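You operate a simulated robot arm through the tools that you are given. There is no shell and no other tool. Be economical: measure what you need, move in short steps, check, and stop when the job is done.

The job below is to be done with a simulated robot arm. You get a single attempt, and the scene is never put back.

JOB
Move the small red die from the grey holder to the blue case.
Fine: lift it out with the press; the slide plate ends pulled out.
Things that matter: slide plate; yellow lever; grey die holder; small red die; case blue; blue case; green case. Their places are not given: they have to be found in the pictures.

The check looks at the end state, three seconds after you hand in, the way a careful person would. Anything else that was tipped, shoved, dropped, spilled or broken makes it a failure.

ROBOT AND FRAMES
A 6-joint arm with a two-finger parallel gripper, fixed in place. Base frame: the origin is at the foot of the arm, x ahead of it, y to its left, z up; the work surface is at about z = 0.86. Readings come in m, degrees, newtons and seconds.
With the tool pointing down near the work surface it reaches from about 0.26 to 0.68 m from the base axis. Its first joint turns from -66.0 to 66.0 degrees. Payload 2.9 kg.
The TCP is the grasp point between the finger pads, 0.03 m short of the fingertips. In the tool frame z runs along the fingers and y along their closing line. Largest opening 0.11 m; finger width 0.02, thickness 0.01; the body of the gripper, 0.048 by 0.112 m, starts 0.055 m behind the TCP.
Orientation is that of the tool frame in the base frame, as a unit quaternion [x, y, z, w]. With the fingers straight down and closing along the base's y, the tool's x points along the base's -x, its y along +y and its z along -z.

CONTROLS
- The arm moves only by the tool arm_command. Its argument "commands" is a list of rows, each a list of 7 numbers: the shift along the base's x, y, z in units of 20 mm (1.0 is 20 mm), then the turn, a rotation vector about the base's x, y, z in units of 5 degrees (1.0 is 5 degrees), then the opening, from 0 (shut) to 1 (fully open). In form: [[dx, dy, dz, rx, ry, rz, grip], ...]. A call has 1 to 20 rows; each row shifts and turns the commanded pose from where the row before left it. A call with a number of a shift or a turn outside -1 to 1 is refused whole. Rows are played at 5 a second. More than 0.05 m and 8.6 degrees between two rows, or a gripper value outside its range, and nothing of the call is played. Where a pose cannot be reached the arm comes as near as it can. A force on the tool above 50 N (or 10 N above the force at the start of the call, whichever is more), or a blocked arm, ends the call early, and 0.2 s more pass. The fingers move at their own pace (about 0.108 m/s each) and stop on an object; they squeeze with about 35 N. The grip force told is the motor's: it shows also when the fingers shut on nothing. Time passes only in rows, and 0.2 s behind the last, so rows that do not move let the fingers close. The reply holds the time, the measured pose of the TCP, the force on the tool along the base axes, the opening and the grip force, in the units named above and with some noise, and new pictures: "views" is both (left out), scene, wrist or none.
- Cameras (640 x 400 px; columns grow to the right, rows downward): "scene" is fixed at [0.0763, 0.425, 1.3998]; the picture's right is [-0.80, -0.61, 0.00], its down [-0.26, 0.34, -0.90] and it looks along [0.55, -0.72, -0.43] (base axes); focal length 340 px, centre (320, 200). "wrist" rides on the gripper at [-0.036, 0, -0.057] in the tool frame; the picture's right is [0.00, -1.00, 0.00], its down [0.97, 0.00, -0.24] and it looks along [0.24, 0.00, 0.97] (tool axes); focal length 218 px, centre (320, 200).
- locate(camera, pixels): for up to 12 pixels [column, row] of the newest picture of that camera ("zoom" is the newest enlarged one), the place [x, y, z] in the base frame of the surface seen there, good to about 0.003 m. It takes no simulated time.
- enlarge(camera, box): a new picture of the part [left, top, right, bottom] of that camera's present view, enlarged. It takes no simulated time.
- hand_in(): hands the job in; it is judged then, once.

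Go step by step. Measure first, check grasps and placings, and put right what went wrong. The budget is 80 turns and 120 pictures, counting those below and the enlarged ones. Unless the task says otherwise, let go and move clear before handing in, and close with one line.

The tools are called after "Call:" by a JSON object that holds its "api" and its "payload". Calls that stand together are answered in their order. arm_command: Moves the arm, as the interface text tells. Its arguments: {"type":"object","properties":{"commands":{"type":"array","items":{"type":"array","items":{"type":"number"}}},"views":{"type":"string","enum":["both","scene","wrist","none"]}},"required":["commands"]} The other tools are called the same way: locate (camera, pixels) gives the place of the surface under pixels of a picture; enlarge (camera, box) takes an enlarged picture of a part of a camera's view; hand_in () hands the job in.

At the start:

```text
clock: 0.0
tool_pos: [0.3514, -0.2196, 1.1767]
ee_rot: [0.0, 1.0, 0.0, 0.0]
ft_force: [-0.9, -0.4, -0.4]
grip_width: 0.1098
gripper_force: 0.0
```

scene: 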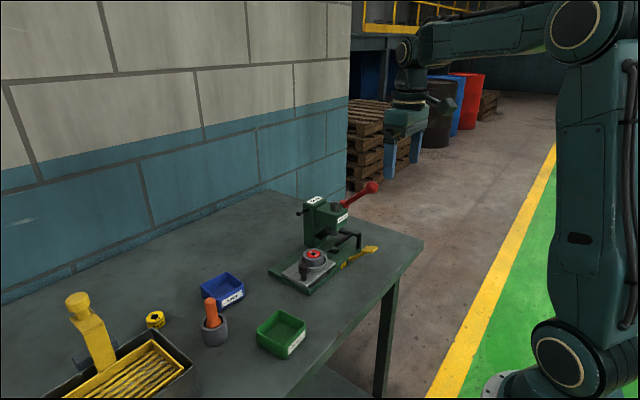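
wrist: 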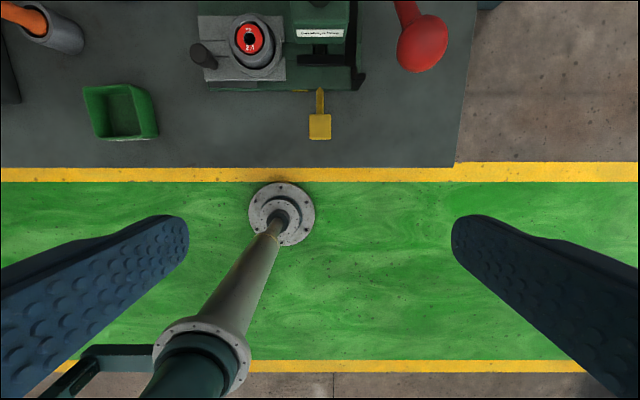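

The scene shows the press at about (325,235), with the red die in the grey holder at (314,254). The blue case is at (222,290) and the green one at (282,333). I'll enlarge both views to see the mechanism.

Call:
{"api": "enlarge", "payload": {"camera": "scene", "box": [250, 170, 400, 300]}}

Call:
{"api": "enlarge", "payload": {"camera": "wrist", "box": [180, 0, 460, 150]}}

Call:
{"api": "enlarge", "payload": {"camera": "scene", "box": [130, 250, 320, 370]}}

```text
3.08 times, centred on (325, 235) of scene
```

zoom: 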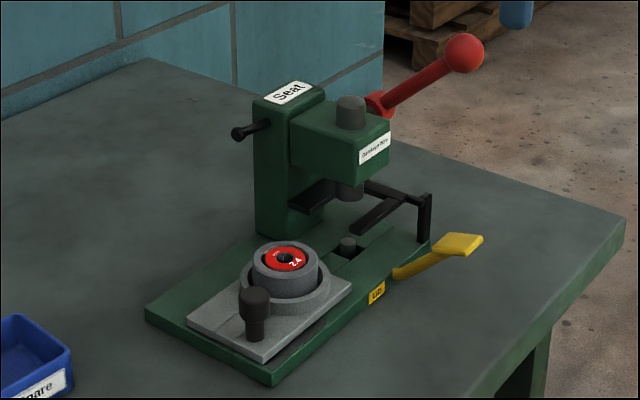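

```text
2.29 times, centred on (320, 75) of wrist
```

zoom: 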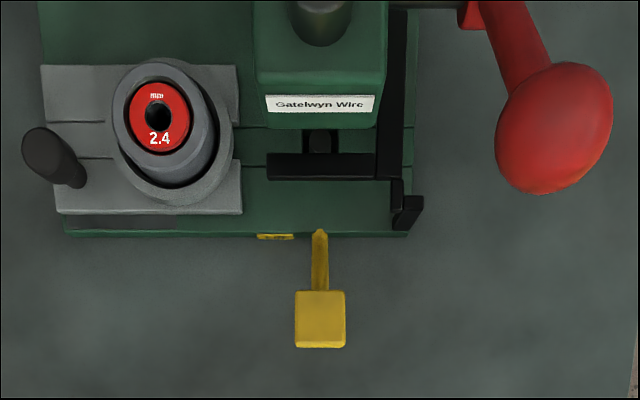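

```text
3.33 times, centred on (225, 310) of scene
```

zoom: 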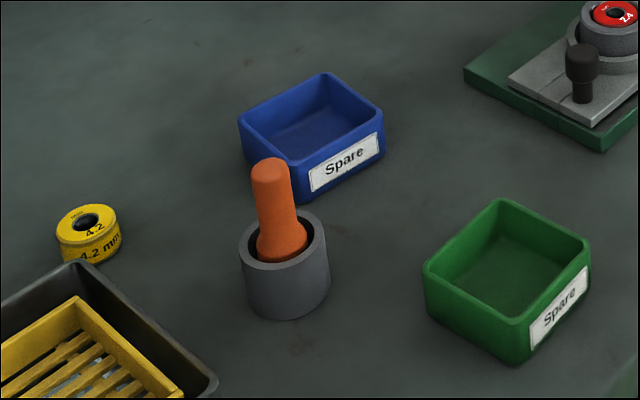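

The holder sits on a slide plate with a dark knob. The press has a lift pin, the yellow lever and a black fork, and the red arm is marked "Seat". I'll read the small yellow label and measure the parts.

Call:
{"api": "enlarge", "payload": {"camera": "scene", "box": [315, 225, 385, 275]}}

Call:
{"api": "locate", "payload": {"camera": "wrist", "pixels": [[196, 53], [211, 75], [198, 80], [285, 80], [320, 125], [319, 95], [315, 75], [345, 75], [249, 39], [238, 34], [420, 45], [363, 88]]}}

Call:
{"api": "locate", "payload": {"camera": "scene", "pixels": [[310, 240], [310, 248], [314, 254], [331, 250], [359, 248], [345, 265], [203, 287], [222, 272], [243, 287], [222, 306], [220, 288], [331, 227]]}}

```text
8.00 times, centred on (350, 250) of scene
```

zoom: 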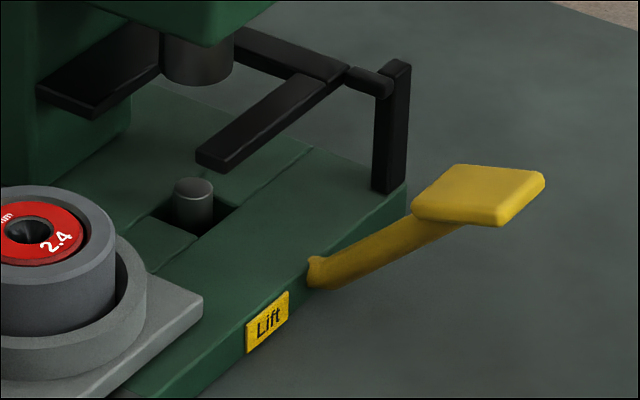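

```text
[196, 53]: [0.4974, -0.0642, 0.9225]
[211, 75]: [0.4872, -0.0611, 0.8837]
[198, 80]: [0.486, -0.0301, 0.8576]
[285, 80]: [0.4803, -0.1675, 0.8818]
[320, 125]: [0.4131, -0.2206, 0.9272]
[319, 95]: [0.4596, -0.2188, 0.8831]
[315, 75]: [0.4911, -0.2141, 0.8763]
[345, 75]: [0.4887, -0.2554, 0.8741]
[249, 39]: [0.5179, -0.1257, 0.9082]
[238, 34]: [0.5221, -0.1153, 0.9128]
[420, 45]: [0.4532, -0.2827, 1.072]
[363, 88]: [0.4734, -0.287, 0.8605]
```

```text
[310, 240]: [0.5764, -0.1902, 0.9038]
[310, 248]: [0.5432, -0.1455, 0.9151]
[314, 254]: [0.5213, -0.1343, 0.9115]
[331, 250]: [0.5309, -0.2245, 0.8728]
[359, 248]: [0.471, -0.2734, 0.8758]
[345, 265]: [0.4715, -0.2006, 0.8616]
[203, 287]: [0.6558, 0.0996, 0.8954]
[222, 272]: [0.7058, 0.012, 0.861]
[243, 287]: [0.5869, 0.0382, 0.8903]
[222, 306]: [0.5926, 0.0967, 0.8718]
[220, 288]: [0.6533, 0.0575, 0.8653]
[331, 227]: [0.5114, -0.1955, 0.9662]
```

The yellow tab reads "Lift". I need the pin, fork, holder rim and lever heights.

Call:
{"api": "locate", "payload": {"camera": "zoom", "pixels": [[193, 185], [195, 215], [228, 158], [330, 75], [395, 70], [475, 195], [320, 275], [100, 85], [60, 195], [110, 230], [195, 300], [195, 75]]}}

Call:
{"api": "locate", "payload": {"camera": "scene", "pixels": [[309, 265], [310, 272], [305, 203], [364, 236], [381, 249], [270, 273], [313, 288], [327, 270], [296, 270], [370, 187], [301, 256], [327, 256]]}}

Call:
{"api": "enlarge", "payload": {"camera": "scene", "box": [285, 235, 345, 295]}}

```text
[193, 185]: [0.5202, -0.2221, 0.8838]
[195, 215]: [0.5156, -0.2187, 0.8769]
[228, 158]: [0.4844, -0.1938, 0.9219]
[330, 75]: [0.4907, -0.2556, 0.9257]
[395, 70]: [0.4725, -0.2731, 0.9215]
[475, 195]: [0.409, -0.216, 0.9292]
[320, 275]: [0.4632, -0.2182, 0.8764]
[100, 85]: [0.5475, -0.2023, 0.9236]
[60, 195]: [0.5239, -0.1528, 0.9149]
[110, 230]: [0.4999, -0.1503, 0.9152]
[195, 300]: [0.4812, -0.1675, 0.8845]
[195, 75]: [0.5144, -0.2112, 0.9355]
```

```text
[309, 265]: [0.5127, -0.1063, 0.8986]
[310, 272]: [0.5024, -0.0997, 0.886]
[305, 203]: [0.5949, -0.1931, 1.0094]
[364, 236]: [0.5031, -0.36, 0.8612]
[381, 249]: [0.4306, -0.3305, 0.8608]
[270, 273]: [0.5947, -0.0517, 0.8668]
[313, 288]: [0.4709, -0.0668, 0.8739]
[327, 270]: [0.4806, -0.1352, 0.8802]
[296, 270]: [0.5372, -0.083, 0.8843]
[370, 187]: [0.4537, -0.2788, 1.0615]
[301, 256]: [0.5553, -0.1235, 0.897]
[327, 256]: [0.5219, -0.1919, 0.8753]
```

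```text
6.67 times, centred on (315, 265) of scene
```

zoom: 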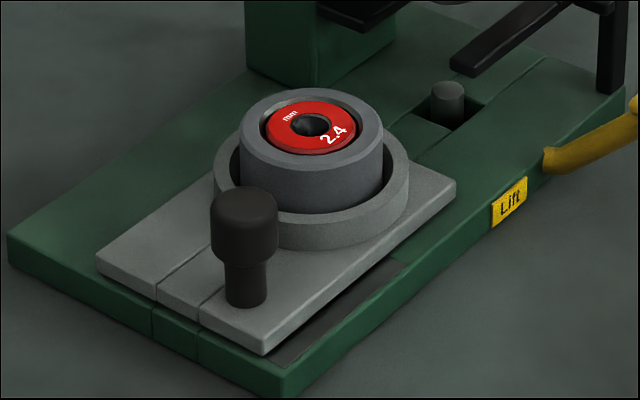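

The holder is a ring sitting loosely in the plate's cup, with the die at about (0.522,-0.122). The pin is at (0.52,-0.22), so the plate has to go in about 0.097 m. The knob is at (0.497,-0.062), top 0.922. I'll turn the hand 90° so it closes along x, and move above the knob, clear of the press.

Call:
{"api": "arm_command", "payload": {"commands": [[0, 0.95, 0, 0, 0, 1, 0.4], [0, 0.95, 0, 0, 0, 1, 0.4], [0, 0.95, 0, 0, 0, 1, 0.4], [0, 0.95, 0, 0, 0, 1, 0.4], [0, 0.95, 0, 0, 0, 1, 0.4], [0, 0.95, 0, 0, 0, 1, 0.4], [0, 0.95, 0, 0, 0, 1, 0.4], [0, 0.95, 0, 0, 0, 1, 0.4], [0, 0.95, 0, 0, 0, 1, 0.4], [0.8, 0, -0.5, 0, 0, 1, 0.4], [0.8, 0, -0.5, 0, 0, 1, 0.4], [0.8, 0, -0.5, 0, 0, 1, 0.4], [0.8, 0, -0.5, 0, 0, 1, 0.4], [0.8, 0, -0.5, 0, 0, 1, 0.4], [0.8, 0, -0.5, 0, 0, 1, 0.4], [0.8, 0, -0.5, 0, 0, 1, 0.4], [0.8, 0, -0.5, 0, 0, 1, 0.4], [0.8, 0, -0.5, 0, 0, 1, 0.4]]}}

```text
clock: 3.8
tool_pos: [0.4956, -0.049, 1.086]
ee_rot: [-0.707, 0.707, 0.0, 0.0]
ft_force: [0.0, -0.4, -0.4]
grip_width: 0.0439
gripper_force: 0.1
```

scene: 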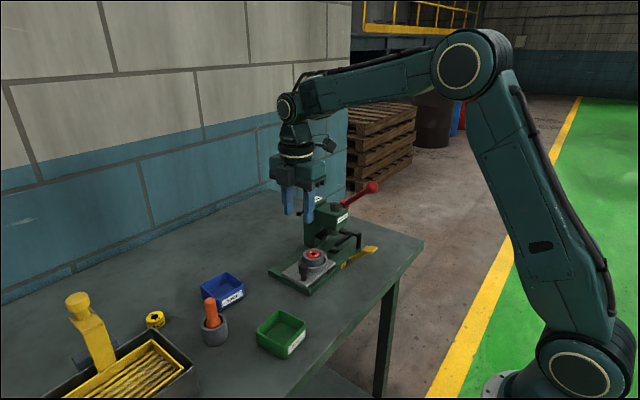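
wrist: 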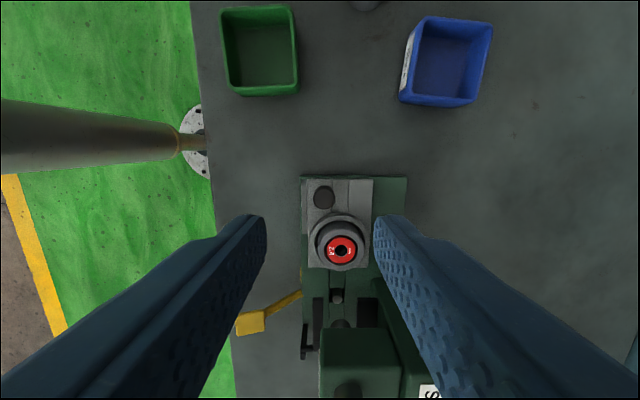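

The view from above is clear now: knob (324,196), die (340,250), pin (337,296), blue case (447,60). I'll measure these.

Call:
{"api": "enlarge", "payload": {"camera": "wrist", "box": [270, 160, 420, 360]}}

Call:
{"api": "locate", "payload": {"camera": "wrist", "pixels": [[324, 196], [340, 250], [340, 238], [340, 263], [337, 294], [360, 327], [447, 65], [427, 18], [491, 26], [473, 104], [402, 98], [255, 322]]}}

```text
2.00 times, centred on (345, 260) of wrist
```

zoom: 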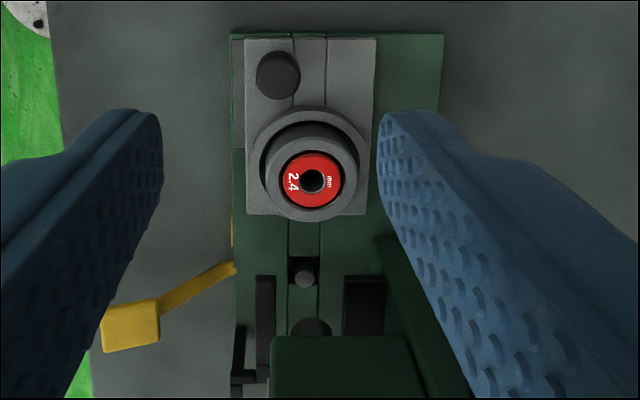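

```text
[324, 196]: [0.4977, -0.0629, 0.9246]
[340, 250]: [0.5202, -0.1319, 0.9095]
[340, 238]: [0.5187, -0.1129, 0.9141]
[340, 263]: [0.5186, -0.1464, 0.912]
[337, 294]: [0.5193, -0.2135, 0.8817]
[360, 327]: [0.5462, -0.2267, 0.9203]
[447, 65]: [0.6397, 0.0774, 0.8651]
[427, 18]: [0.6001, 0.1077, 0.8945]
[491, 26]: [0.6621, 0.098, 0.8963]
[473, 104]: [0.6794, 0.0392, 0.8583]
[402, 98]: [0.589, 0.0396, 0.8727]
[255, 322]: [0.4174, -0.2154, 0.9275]
```

The knob is at (0.4977,-0.063), top about 0.924. The die is at (0.520,-0.130) and the pin at y of about -0.217. I'll tilt the hand 20° so its body leans away from the press and come down over the knob.

Call:
{"api": "arm_command", "payload": {"commands": [[0.025, -0.075, -1, -1, 0, 0, 0.4], [0.025, -0.075, -1, -1, 0, 0, 0.4], [0.025, -0.075, -1, -1, 0, 0, 0.4], [0.025, -0.075, -1, -1, 0, 0, 0.4], [0, 0, -1, 0, 0, 0, 0.4], [0, 0, -1, 0, 0, 0, 0.4], [0, 0, -0.8, 0, 0, 0, 0.4], [0, 0, 0, 0, 0, 0, 0.4]]}}

```text
clock: 5.6
tool_pos: [0.4979, -0.0543, 0.951]
ee_rot: [0.697, -0.696, 0.123, 0.123]
ft_force: [-0.6, 0.1, -0.2]
grip_width: 0.0441
gripper_force: 0.0
```

scene: 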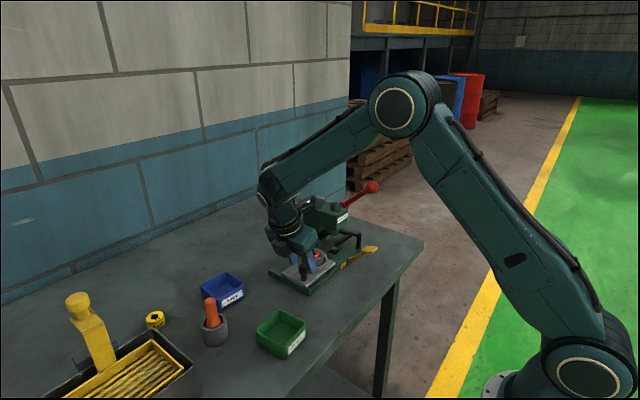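
wrist: 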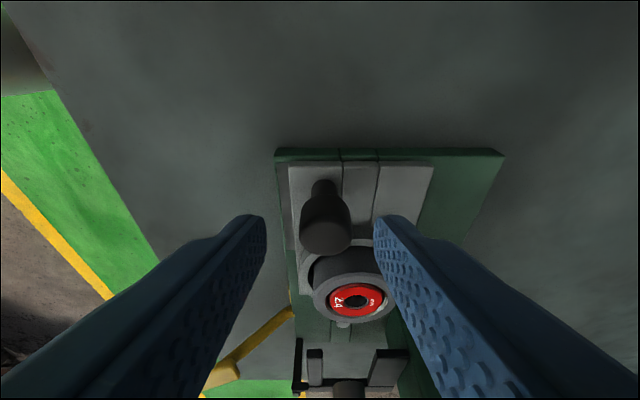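

The fingers straddle the knob at (325,230) and the tilt is right. I'll go down 18 mm and close.

Call:
{"api": "arm_command", "payload": {"commands": [[0, 0, -0.5, 0, 0, 0, 0.4], [0, 0, -0.4, 0, 0, 0, 0.4], [0, 0, 0, 0, 0, 0, 0.0], [0, 0, 0, 0, 0, 0, 0.0], [0, 0, 0, 0, 0, 0, 0.0]]}}

```text
clock: 6.8
tool_pos: [0.4992, -0.0551, 0.934]
ee_rot: [0.697, -0.695, 0.126, 0.121]
ft_force: [26.4, -2.8, -5.8]
grip_width: 0.0235
gripper_force: 45.6
```

scene: 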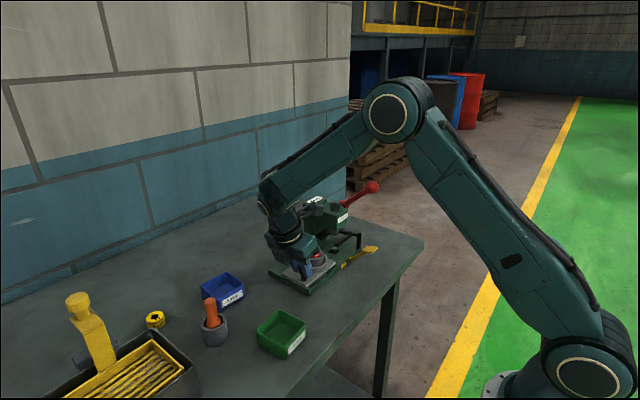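
wrist: 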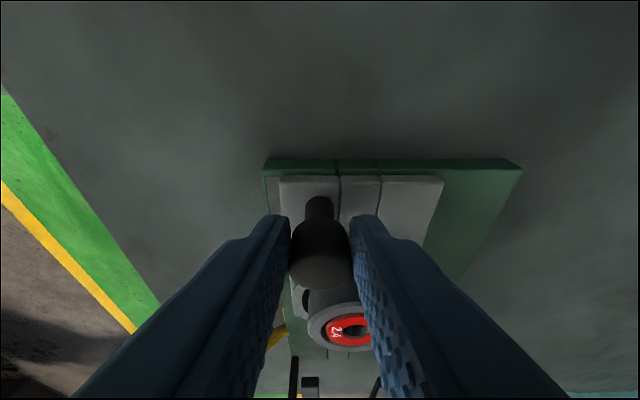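

The knob is held at 23.5 mm, but there is a 26 N side load in +x. I'll shift +x a little to relieve it, then push the plate in.

Call:
{"api": "arm_command", "payload": {"commands": [[0.1, 0, 0, 0, 0, 0, 0], [0, -0.3, 0, 0, 0, 0, 0], [0, -0.5, 0, 0, 0, 0, 0], [0, -0.5, 0, 0, 0, 0, 0], [0, 0, 0, 0, 0, 0, 0]]}}

```text
clock: 8.0
tool_pos: [0.5009, -0.0822, 0.9335]
ee_rot: [0.697, -0.696, 0.123, 0.122]
ft_force: [17.9, 0.0, 2.0]
grip_width: 0.0233
gripper_force: 45.1
```

scene: 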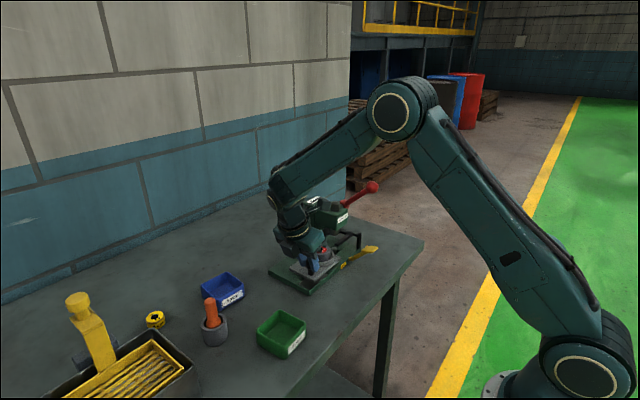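
wrist: 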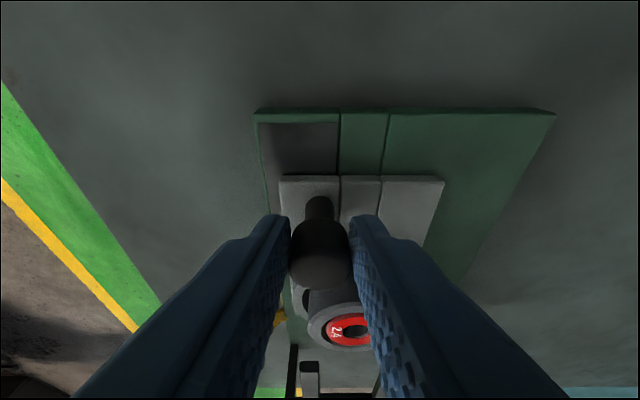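

The plate is sliding with the hand, 27 mm so far, and the ring is clear of the fork. I'll push further in short steps.

Call:
{"api": "arm_command", "payload": {"commands": [[0.1, -0.4, 0, 0, 0, 0, 0], [0, -0.5, 0, 0, 0, 0, 0], [0, -0.5, 0, 0, 0, 0, 0], [0, -0.5, 0, 0, 0, 0, 0], [0, -0.4, 0, 0, 0, 0, 0], [0, 0, 0, 0, 0, 0, 0]]}}

```text
clock: 9.4
tool_pos: [0.5005, -0.1272, 0.9346]
ee_rot: [-0.696, 0.697, -0.122, -0.123]
ft_force: [-4.6, -0.9, 13.8]
grip_width: 0.0229
gripper_force: 45.2
```

scene: 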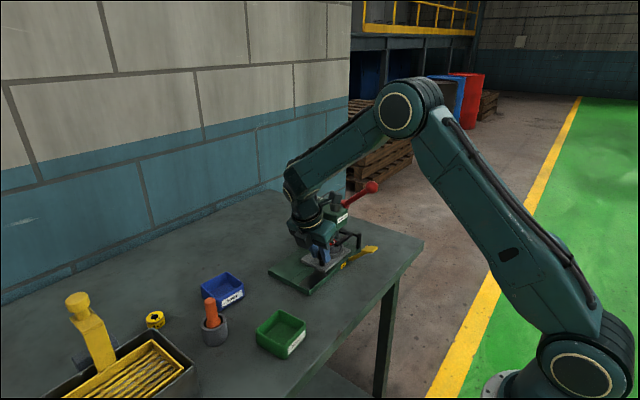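
wrist: 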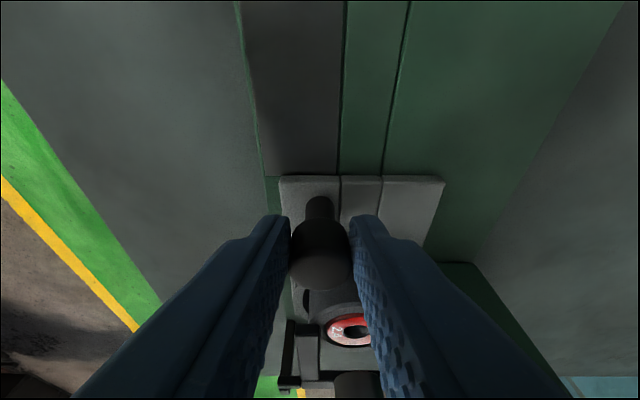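

The plate is in 73 mm and still moving freely. About 15 mm is left, so I'll use smaller steps and look for the stop.

Call:
{"api": "arm_command", "payload": {"commands": [[0, -0.25, 0.03, 0, 0, 0, 0], [0, -0.25, 0, 0, 0, 0, 0], [0, -0.15, 0, 0, 0, 0, 0], [0, -0.1, 0, 0, 0, 0, 0], [0, 0, 0, 0, 0, 0, 0]]}}

Call:
{"api": "enlarge", "payload": {"camera": "scene", "box": [265, 195, 395, 300]}}

```text
clock: 10.6
tool_pos: [0.4993, -0.1423, 0.934]
ee_rot: [-0.696, 0.697, -0.123, -0.124]
ft_force: [-13.3, -2.1, 7.3]
grip_width: 0.0234
gripper_force: 44.9
```

scene: 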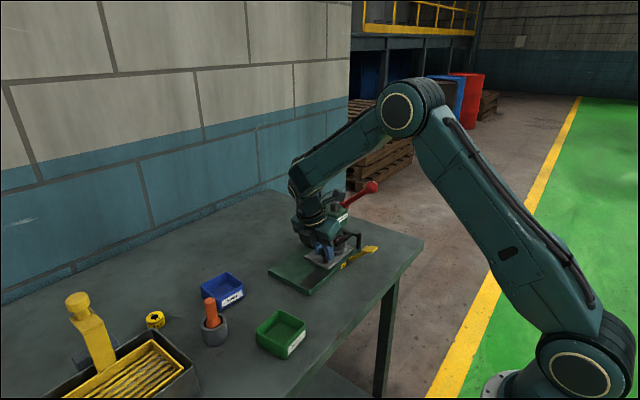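
wrist: 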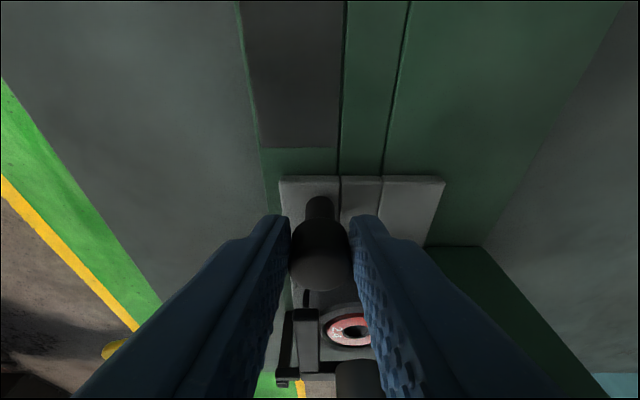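

```text
3.81 times, centred on (330, 248) of scene
```

zoom: 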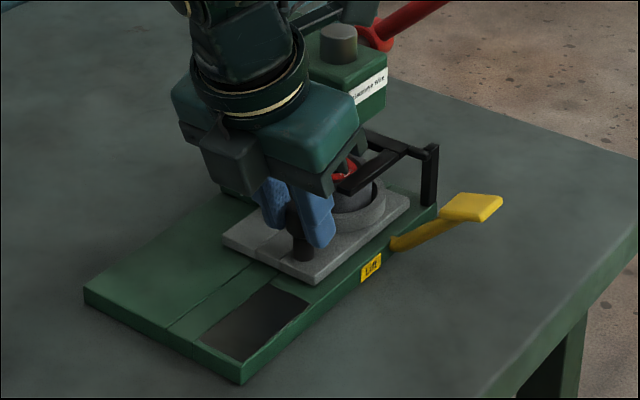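

The plate is in 88 mm with no stop felt. I'll creep on in 2 mm steps to find it.

Call:
{"api": "arm_command", "payload": {"commands": [[-0.1, -0.1, 0, 0, 0, 0, 0], [0, -0.1, 0, 0, 0, 0, 0], [0, -0.1, 0, 0, 0, 0, 0], [0, -0.1, 0, 0, 0, 0, 0], [0, 0, 0, 0, 0, 0, 0]], "views": "wrist"}}

```text
clock: 11.8
tool_pos: [0.4996, -0.1456, 0.9335]
ee_rot: [0.7, -0.694, 0.121, 0.121]
ft_force: [-4.1, 33.7, 5.6]
grip_width: 0.0237
gripper_force: 44.8
```

wrist: 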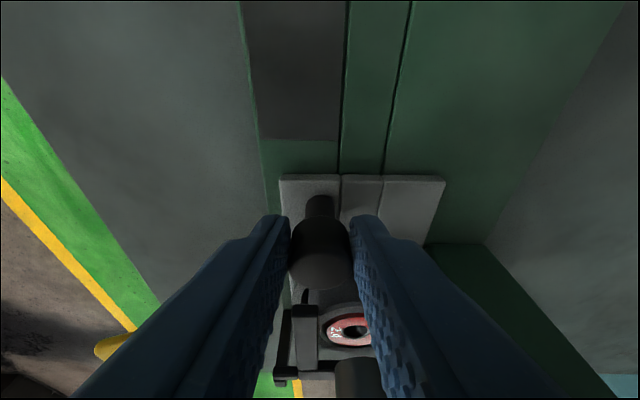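

The stop is reached: 34 N at y = -0.1456, after 90 mm of travel. I'll ease off, release, back away along the tool axis and straighten the hand.

Call:
{"api": "arm_command", "payload": {"commands": [[0, 0.15, 0, 0, 0, 0, 0], [0, 0, 0, 0, 0, 0, 0.3], [0, 0, 0, 0, 0, 0, 0.4], [0, 0.34, 0.9, 0, 0, 0, 0.4], [0, 0.34, 0.9, 0, 0, 0, 0.4], [0, 0.34, 0.9, 0, 0, 0, 0.4], [0, 0.3, 0.9, 0, 0, 0, 0.4], [-0.5, 0, 0.9, 1, 0, 0, 0], [-0.8, 0, 0.9, 1, 0, 0, 0], [-0.9, 0, 0.9, 1, 0, 0, 0], [-1, 0, 0.9, 1, 0, 0, 0], [-1, 0, 0, 0, 0, 0, 0], [-0.3, 0, 0, 0, 0, 0, 0]]}}

Call:
{"api": "enlarge", "payload": {"camera": "scene", "box": [265, 175, 395, 300]}}

```text
clock: 14.6
tool_pos: [0.4083, -0.1204, 1.0789]
ee_rot: [0.707, -0.707, 0.0, 0.0]
ft_force: [0.1, 0.3, -0.6]
grip_width: 0.0
gripper_force: 34.9
```

scene: 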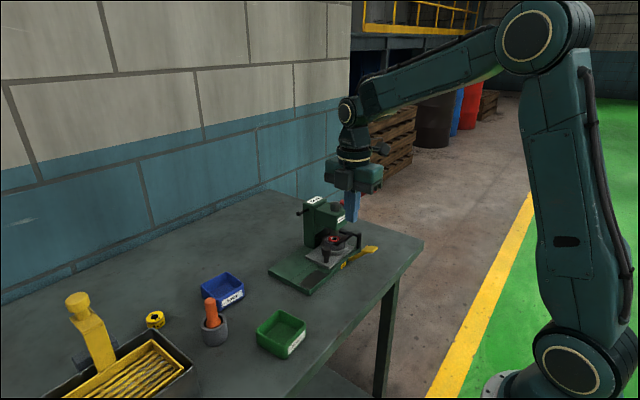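
wrist: 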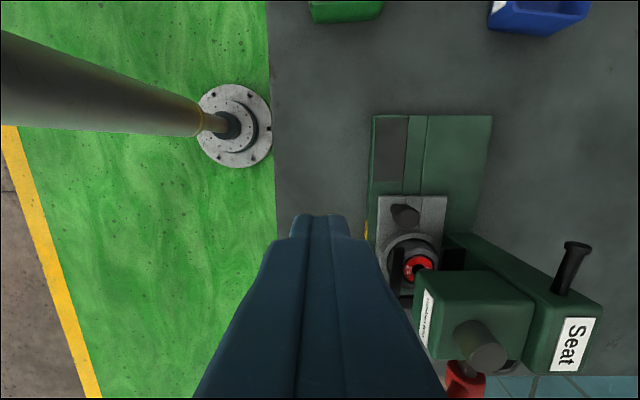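

```text
3.20 times, centred on (330, 238) of scene
```

zoom: 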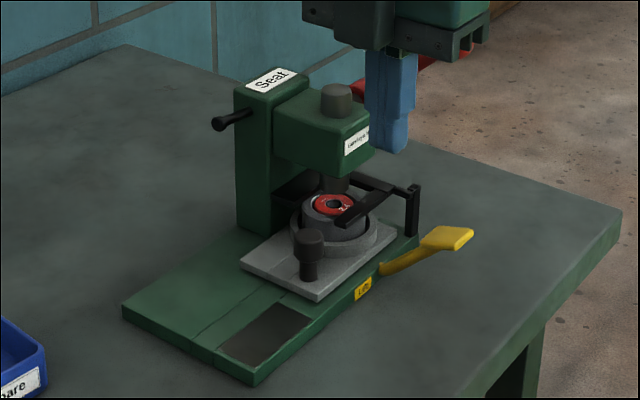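

The plate is fully in, with the ring under the fork and the pin below it. Next I'll move over the yellow pad at (0.41,-0.216,0.928) with the fingers shut and stop just above it.

Call:
{"api": "arm_command", "payload": {"commands": [[0, -0.96, 0, 0, 0, 0, 0], [0, -0.96, 0, 0, 0, 0, 0], [0, -0.96, 0, 0, 0, 0, 0], [0, -0.96, 0, 0, 0, 0, 0], [0, -0.96, 0, 0, 0, 0, 0], [0, 0, -1, 0, 0, 0, 0], [0, 0, -1, 0, 0, 0, 0], [0, 0, -1, 0, 0, 0, 0], [0, 0, -1, 0, 0, 0, 0], [0, 0, -1, 0, 0, 0, 0], [0, 0, 0, 0, 0, 0, 0]]}}

Call:
{"api": "enlarge", "payload": {"camera": "scene", "box": [285, 165, 415, 290]}}

```text
clock: 17.0
tool_pos: [0.4085, -0.2171, 0.979]
ee_rot: [-0.707, 0.707, 0.001, 0.0]
ft_force: [0.6, -0.7, 0.1]
grip_width: 0.0
gripper_force: 35.1
```

scene: 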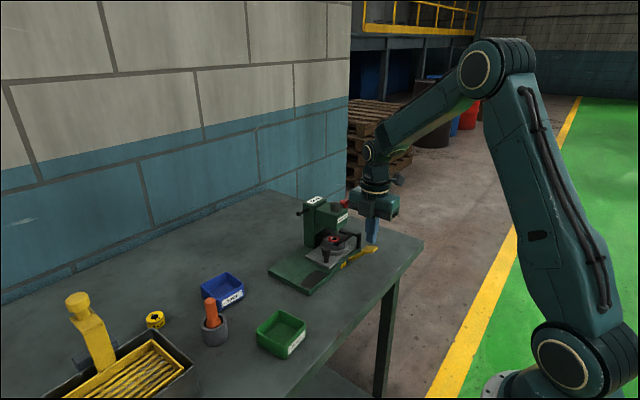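
wrist: 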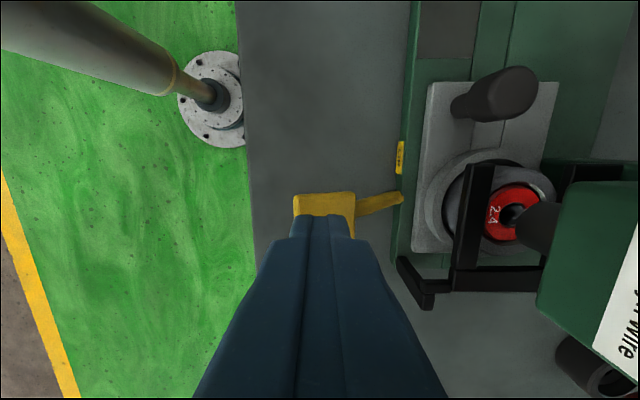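

```text
3.20 times, centred on (350, 228) of scene
```

zoom: 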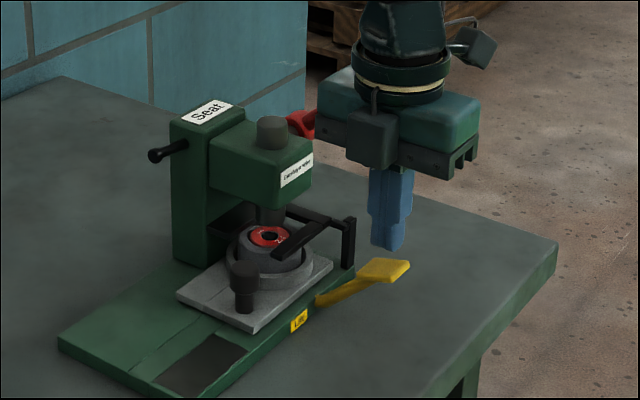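

The tips are about 20 mm above the pad and clear of the red arm. I'll press down in short steps.

Call:
{"api": "arm_command", "payload": {"commands": [[0, 0, -0.5, 0, 0, 0, 0], [0, 0, -0.5, 0, 0, 0, 0], [0, 0, -0.4, 0, 0, 0, 0], [0, 0, -0.4, 0, 0, 0, 0], [0, 0, 0, 0, 0, 0, 0]]}}

Call:
{"api": "enlarge", "payload": {"camera": "scene", "box": [285, 165, 415, 290]}}

```text
clock: 18.2
tool_pos: [0.4082, -0.2173, 0.9426]
ee_rot: [-0.707, 0.707, 0.0, 0.0]
ft_force: [-4.4, -0.3, 5.1]
grip_width: 0.0001
gripper_force: 34.8
```

scene: 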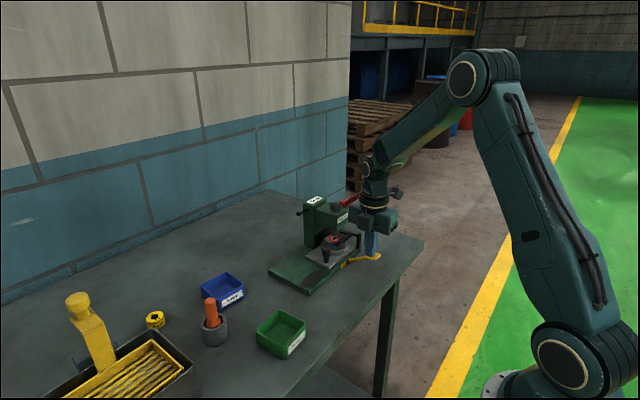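
wrist: 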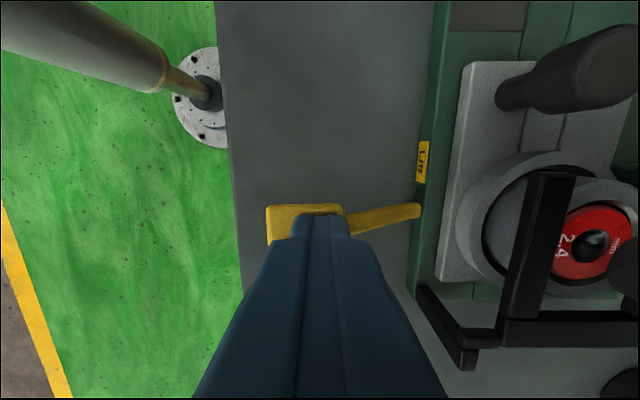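

```text
3.20 times, centred on (350, 228) of scene
```

zoom: 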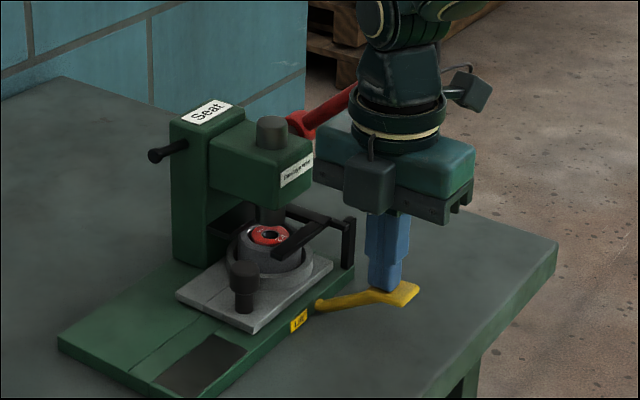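

The lever is going down and its pad is moving outward in -x. I'll follow it by 8 mm and press on.

Call:
{"api": "arm_command", "payload": {"commands": [[-0.2, 0, -0.1, 0, 0, 0, 0], [-0.2, 0, -0.3, 0, 0, 0, 0], [-0.1, 0, -0.4, 0, 0, 0, 0], [0, 0, -0.3, 0, 0, 0, 0], [0, 0, 0, 0, 0, 0, 0]]}}

Call:
{"api": "enlarge", "payload": {"camera": "scene", "box": [285, 165, 415, 290]}}

```text
clock: 19.4
tool_pos: [0.398, -0.2164, 0.919]
ee_rot: [-0.707, 0.707, 0.001, -0.001]
ft_force: [-8.7, -0.5, 12.9]
grip_width: 0.0
gripper_force: 35.2
```

scene: 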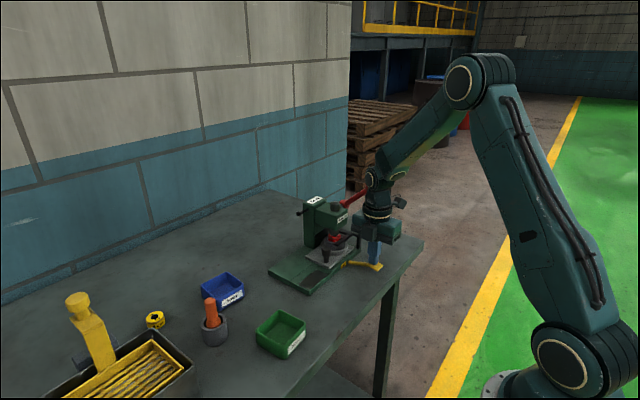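
wrist: 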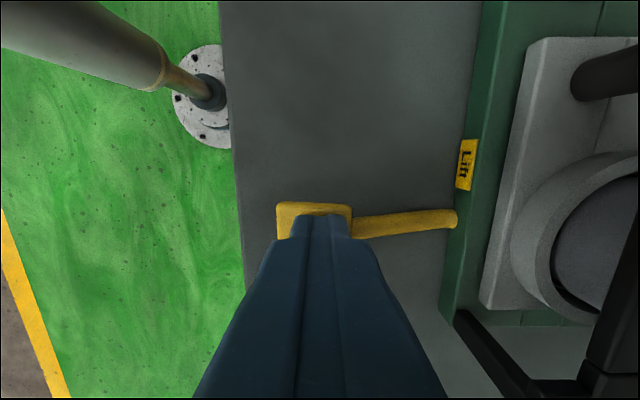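

```text
3.20 times, centred on (350, 228) of scene
```

zoom: 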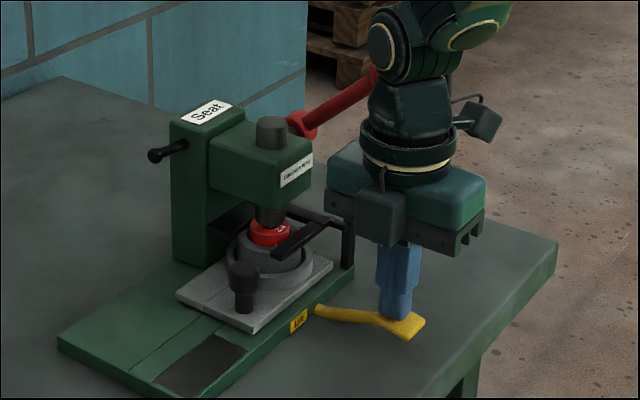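

The red die has risen visibly in the ring at (270,232). I'll press a little further and look for the end of the stroke.

Call:
{"api": "arm_command", "payload": {"commands": [[-0.05, 0, -0.2, 0, 0, 0, 0], [0, 0, -0.2, 0, 0, 0, 0], [0, 0, -0.2, 0, 0, 0, 0], [0, 0, 0, 0, 0, 0, 0]], "views": "none"}}

Call:
{"api": "enlarge", "payload": {"camera": "scene", "box": [305, 205, 385, 285]}}

```text
clock: 20.2
tool_pos: [0.3965, -0.2177, 0.9143]
ee_rot: [-0.706, 0.709, 0.001, -0.001]
ft_force: [-11.2, 4.0, 22.0]
grip_width: 0.0003
gripper_force: 34.8
stopped in row 3: the force on the tool passed its limit (the readings are from after the stop); the commanded pose is now the measured one
```

```text
5.00 times, centred on (345, 245) of scene
```

zoom: 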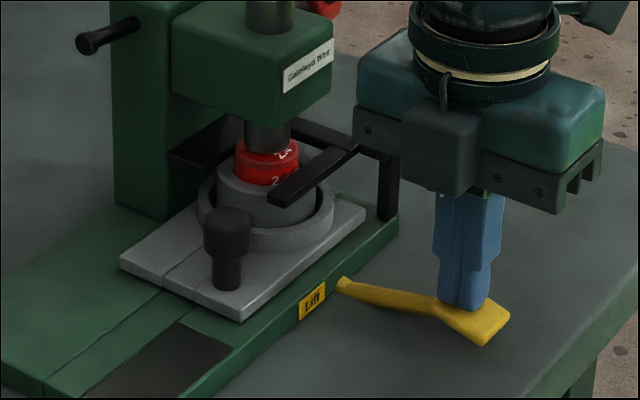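

The stroke's end is reached: the call stopped on force and the die stands proud against the ram. I'll let the lever up gently and see whether the die stays up.

Call:
{"api": "arm_command", "payload": {"commands": [[0, 0, 0.3, 0, 0, 0, 0], [0, 0, 0.4, 0, 0, 0, 0], [0.1, 0, 0.4, 0, 0, 0, 0], [0.1, 0, 0.4, 0, 0, 0, 0], [0, 0, 0.5, 0, 0, 0, 0], [0, 0, 0.5, 0, 0, 0, 0], [0, 0, 0.8, 0, 0, 0, 0], [0, 0, 0, 0, 0, 0, 0]]}}

Call:
{"api": "enlarge", "payload": {"camera": "scene", "box": [305, 205, 385, 285]}}

```text
clock: 22.0
tool_pos: [0.4004, -0.2164, 0.9771]
ee_rot: [-0.707, 0.707, 0.001, -0.001]
ft_force: [0.3, -0.2, -0.4]
grip_width: 0.0001
gripper_force: 34.9
```

scene: 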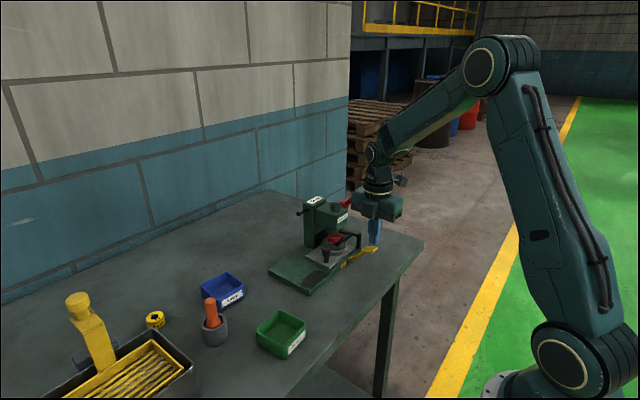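
wrist: 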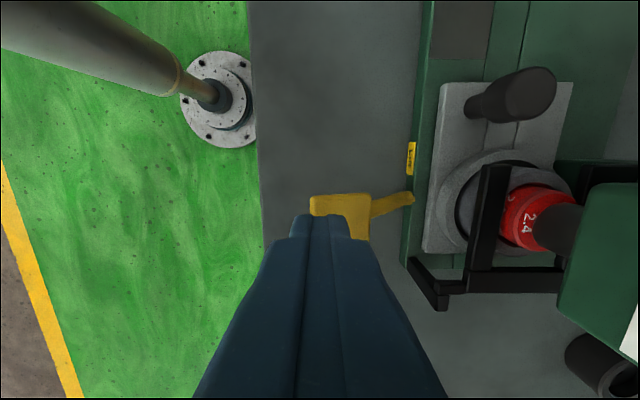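

```text
5.00 times, centred on (345, 245) of scene
```

zoom: 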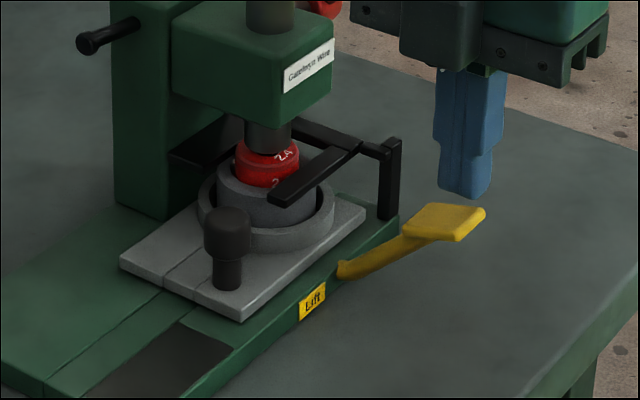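

The die stays up and the lever has sprung back. I'll go back over the knob the same way, tilted 20°, with the fingers open.

Call:
{"api": "arm_command", "payload": {"commands": [[0, 0, 1, 0, 0, 0, 0], [0, 0, 1, 0, 0, 0, 0], [0, 0, 1, 0, 0, 0, 0], [0, 0, 1, 0, 0, 0, 0], [0, 0, 1, 0, 0, 0, 0], [0, 1, 0, 0, 0, 0, 0], [0, 1, 0, 0, 0, 0, 0], [0, 1, 0, 0, 0, 0, 0], [0, 1, 0, 0, 0, 0, 0.4], [0, 1, 0, 0, 0, 0, 0.4], [1, 0, 0, -1, 0, 0, 0.4], [1, 0, 0, -1, 0, 0, 0.4], [1, 0, 0, -1, 0, 0, 0.4], [1, 0, -1, -1, 0, 0, 0.4], [0.95, 0, -1, 0, 0, 0, 0.4], [0, 0, -1, 0, 0, 0, 0.4], [0, 0, -0.35, 0, 0, 0, 0.4], [0, -0.34, -0.9, 0, 0, 0, 0.4], [0, -0.34, -0.9, 0, 0, 0, 0.4], [0, -0.34, -0.9, 0, 0, 0, 0.4]]}}

```text
clock: 26.2
tool_pos: [0.4999, -0.1356, 0.9568]
ee_rot: [-0.696, 0.697, -0.122, -0.124]
ft_force: [0.4, 0.1, -0.9]
grip_width: 0.0439
gripper_force: 0.1
```

scene: 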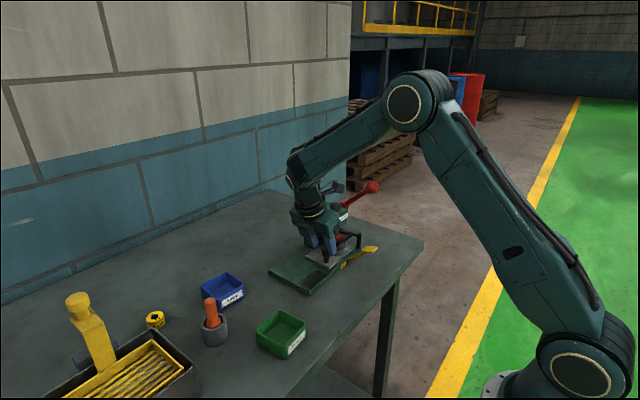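
wrist: 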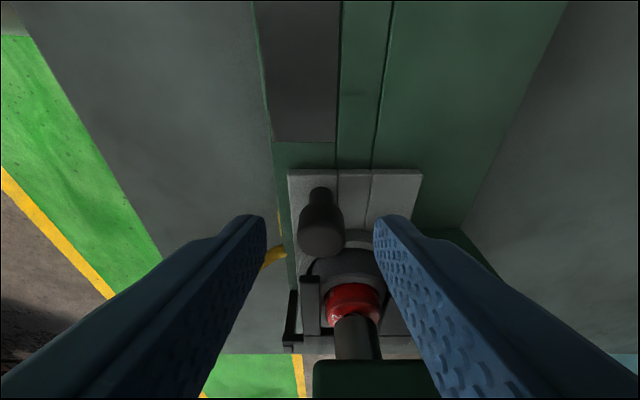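

The knob (320,225) is between the fingers again. I'll finish the approach and grip it.

Call:
{"api": "arm_command", "payload": {"commands": [[0, -0.2, -0.55, 0, 0, 0, 0.4], [0, -0.2, -0.55, 0, 0, 0, 0.4], [0, 0, 0, 0, 0, 0, 0.0], [0, 0, 0, 0, 0, 0, 0.0], [0, 0, 0, 0, 0, 0, 0.0]], "views": "wrist"}}

```text
clock: 27.4
tool_pos: [0.5, -0.1445, 0.9352]
ee_rot: [-0.695, 0.697, -0.123, -0.124]
ft_force: [2.3, -1.4, -5.6]
grip_width: 0.0233
gripper_force: 44.6
```

wrist: 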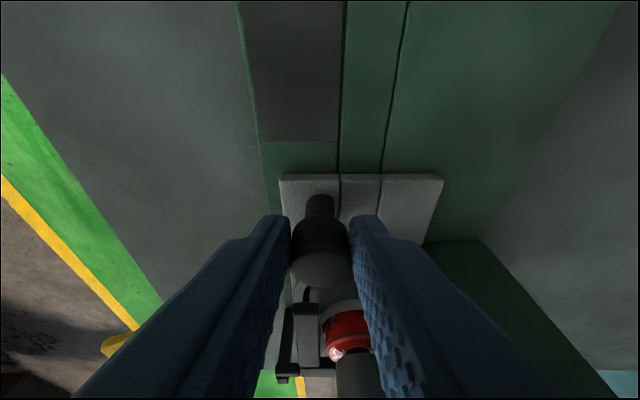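

The knob is gripped at 23.3 mm with little side load. I'll pull the plate out 90 mm in +y.

Call:
{"api": "arm_command", "payload": {"commands": [[0, 0.2, 0, 0, 0, 0, 0], [0, 0.4, 0, 0, 0, 0, 0], [0, 0.5, 0, 0, 0, 0, 0], [0, 0.5, 0, 0, 0, 0, 0], [0, 0.5, 0, 0, 0, 0, 0], [0, 0.5, 0, 0, 0, 0, 0], [0, 0.5, 0, 0, 0, 0, 0], [0, 0.5, 0, 0, 0, 0, 0], [0, 0.5, 0, 0, 0, 0, 0], [0, 0, 0, 0, 0, 0, 0]]}}

```text
clock: 29.6
tool_pos: [0.5016, -0.0626, 0.9356]
ee_rot: [-0.695, 0.697, -0.122, -0.124]
ft_force: [-4.6, 0.7, -9.2]
grip_width: 0.0233
gripper_force: 45.3
```

scene: 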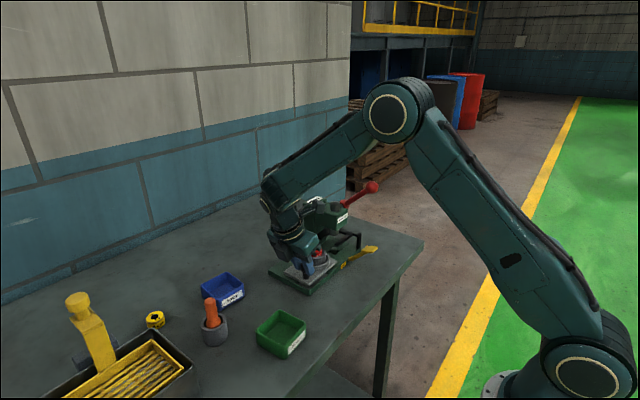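
wrist: 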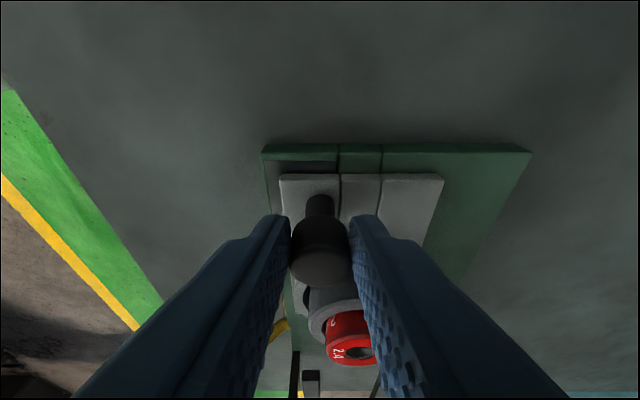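

The die has ridden out standing proud in its ring. I'll creep the last 8 mm to the outer stop.

Call:
{"api": "arm_command", "payload": {"commands": [[0, 0.15, 0, 0, 0, 0, 0], [0, 0.15, 0, 0, 0, 0, 0], [0, 0.1, 0, 0, 0, 0, 0], [0, 0.1, 0, 0, 0, 0, 0], [0, 0.1, 0, 0, 0, 0, 0], [0, 0, 0, 0, 0, 0, 0]], "views": "wrist"}}

```text
clock: 31.0
tool_pos: [0.4996, -0.0559, 0.934]
ee_rot: [-0.693, 0.699, -0.124, -0.125]
ft_force: [-2.2, -30.2, -14.1]
grip_width: 0.0236
gripper_force: 45.6
```

wrist: 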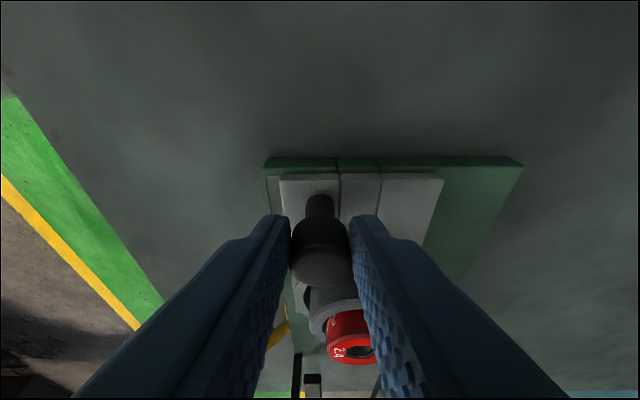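

The plate is at its outer stop (-30 N at the original place). I'll ease off, release, back away, straighten up and look at the die from above.

Call:
{"api": "arm_command", "payload": {"commands": [[0, -0.15, 0, 0, 0, 0, 0], [0, 0, 0, 0, 0, 0, 0.3], [0, 0, 0, 0, 0, 0, 0.4], [0, 0.34, 0.9, 0, 0, 0, 0.4], [0, 0.34, 0.9, 0, 0, 0, 0.4], [0, 0.34, 0.9, 0, 0, 0, 0.4], [0, 0.3, 0.9, 0, 0, 0, 0.4], [0, 0, 0.9, 1, 0, 0, 0.5], [0, 0, 0.9, 1, 0, 0, 0.5], [0.3, -0.8, 0, 1, 0, 0, 0.5], [0.3, -0.9, 0, 1, 0, 0, 0.5], [0.4, -0.9, 0, 0, 0, 0, 0.5], [0, -0.9, 0, 0, 0, 0, 0.5], [0, 0, 0, 0, 0, 0, 0.5]]}}

Call:
{"api": "enlarge", "payload": {"camera": "scene", "box": [265, 195, 365, 295]}}

```text
clock: 34.0
tool_pos: [0.5201, -0.0981, 1.0433]
ee_rot: [-0.706, 0.708, 0.001, -0.001]
ft_force: [0.3, -0.4, -0.1]
grip_width: 0.0549
gripper_force: 0.0
```

scene: 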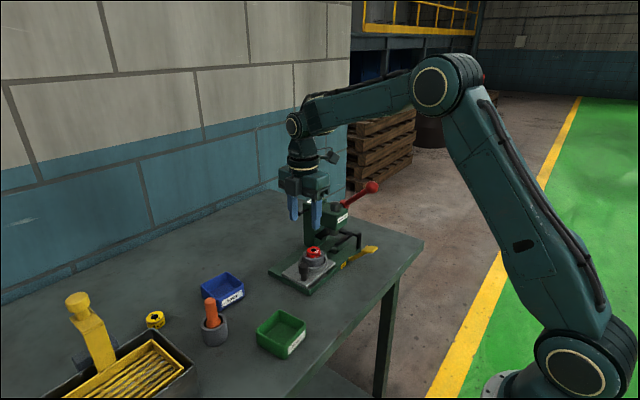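
wrist: 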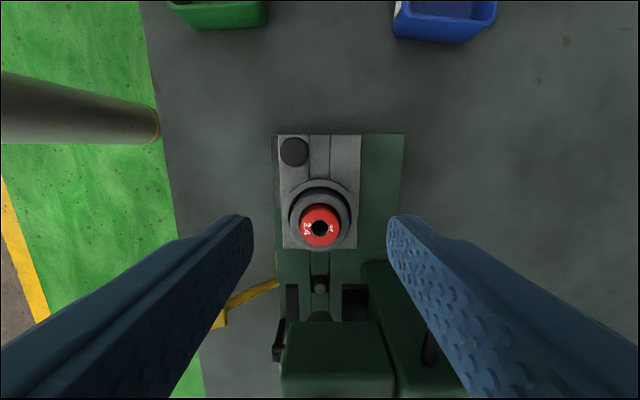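

```text
4.00 times, centred on (315, 245) of scene
```

zoom: 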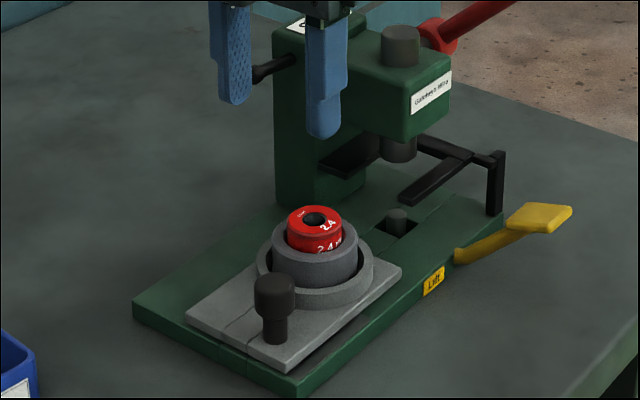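

The slide is out and the die stands proud in its ring. I'll measure the die top, the ring and the press head edge.

Call:
{"api": "locate", "payload": {"camera": "wrist", "pixels": [[302, 226], [339, 226], [312, 213], [313, 239], [320, 195], [294, 225], [346, 225], [330, 324], [327, 345]]}}

Call:
{"api": "locate", "payload": {"camera": "zoom", "pixels": [[300, 213], [315, 208], [328, 225], [300, 225], [315, 262], [342, 215], [400, 142]]}}

```text
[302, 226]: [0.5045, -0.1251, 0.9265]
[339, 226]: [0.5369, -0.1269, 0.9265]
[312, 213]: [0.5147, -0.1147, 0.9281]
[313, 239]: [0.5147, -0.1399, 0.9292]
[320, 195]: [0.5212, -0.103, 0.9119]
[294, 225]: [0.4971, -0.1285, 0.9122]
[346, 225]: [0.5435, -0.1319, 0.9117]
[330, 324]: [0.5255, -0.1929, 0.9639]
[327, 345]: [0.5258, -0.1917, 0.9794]
```

```text
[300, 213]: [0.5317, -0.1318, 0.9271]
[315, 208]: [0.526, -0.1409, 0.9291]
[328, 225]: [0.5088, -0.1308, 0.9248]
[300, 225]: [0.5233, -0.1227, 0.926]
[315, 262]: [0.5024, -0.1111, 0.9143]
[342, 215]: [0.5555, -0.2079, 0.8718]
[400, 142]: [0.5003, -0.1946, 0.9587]
```

The die centre is (0.5205,-0.128), top 0.928. The ring top is 0.913, so 15 mm of the die is free. I'll come down so the tips end about 3 mm above the ring, then close.

Call:
{"api": "arm_command", "payload": {"commands": [[0, -0.75, 0, 0, 0, 0, 0.5], [0, -0.75, -0.5, 0, 0, 0, 0.5], [0, 0, -1, 0, 0, 0, 0.5], [0, 0, -1, 0, 0, 0, 0.5], [0, 0, -1, 0, 0, 0, 0.5], [0, 0, -0.8, 0, 0, 0, 0.5], [0, 0, -0.5, 0, 0, 0, 0.5], [0, 0, 0, 0, 0, 0, 0.5]]}}

Call:
{"api": "enlarge", "payload": {"camera": "scene", "box": [265, 195, 365, 295]}}

```text
clock: 35.8
tool_pos: [0.5188, -0.1289, 0.9468]
ee_rot: [-0.707, 0.707, 0.0, -0.001]
ft_force: [-0.2, 0.4, 0.7]
grip_width: 0.0548
gripper_force: 0.1
```

scene: 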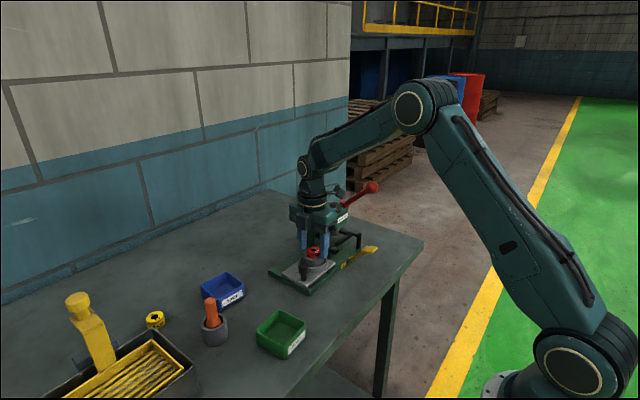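
wrist: 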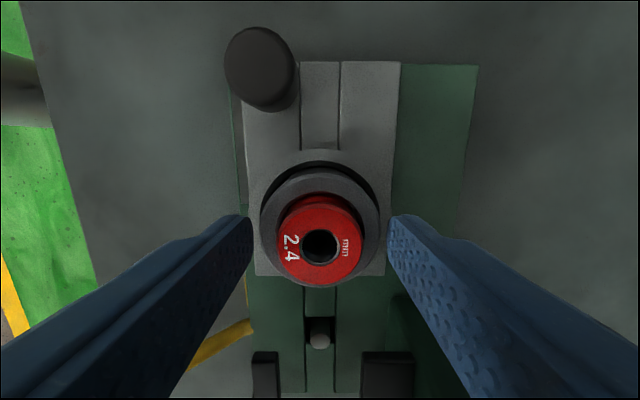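

```text
4.00 times, centred on (315, 245) of scene
```

zoom: 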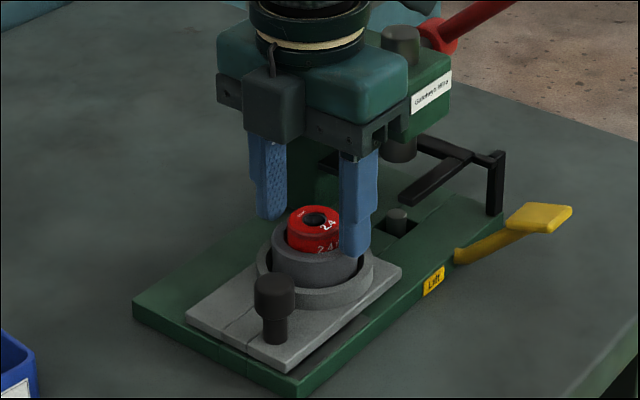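

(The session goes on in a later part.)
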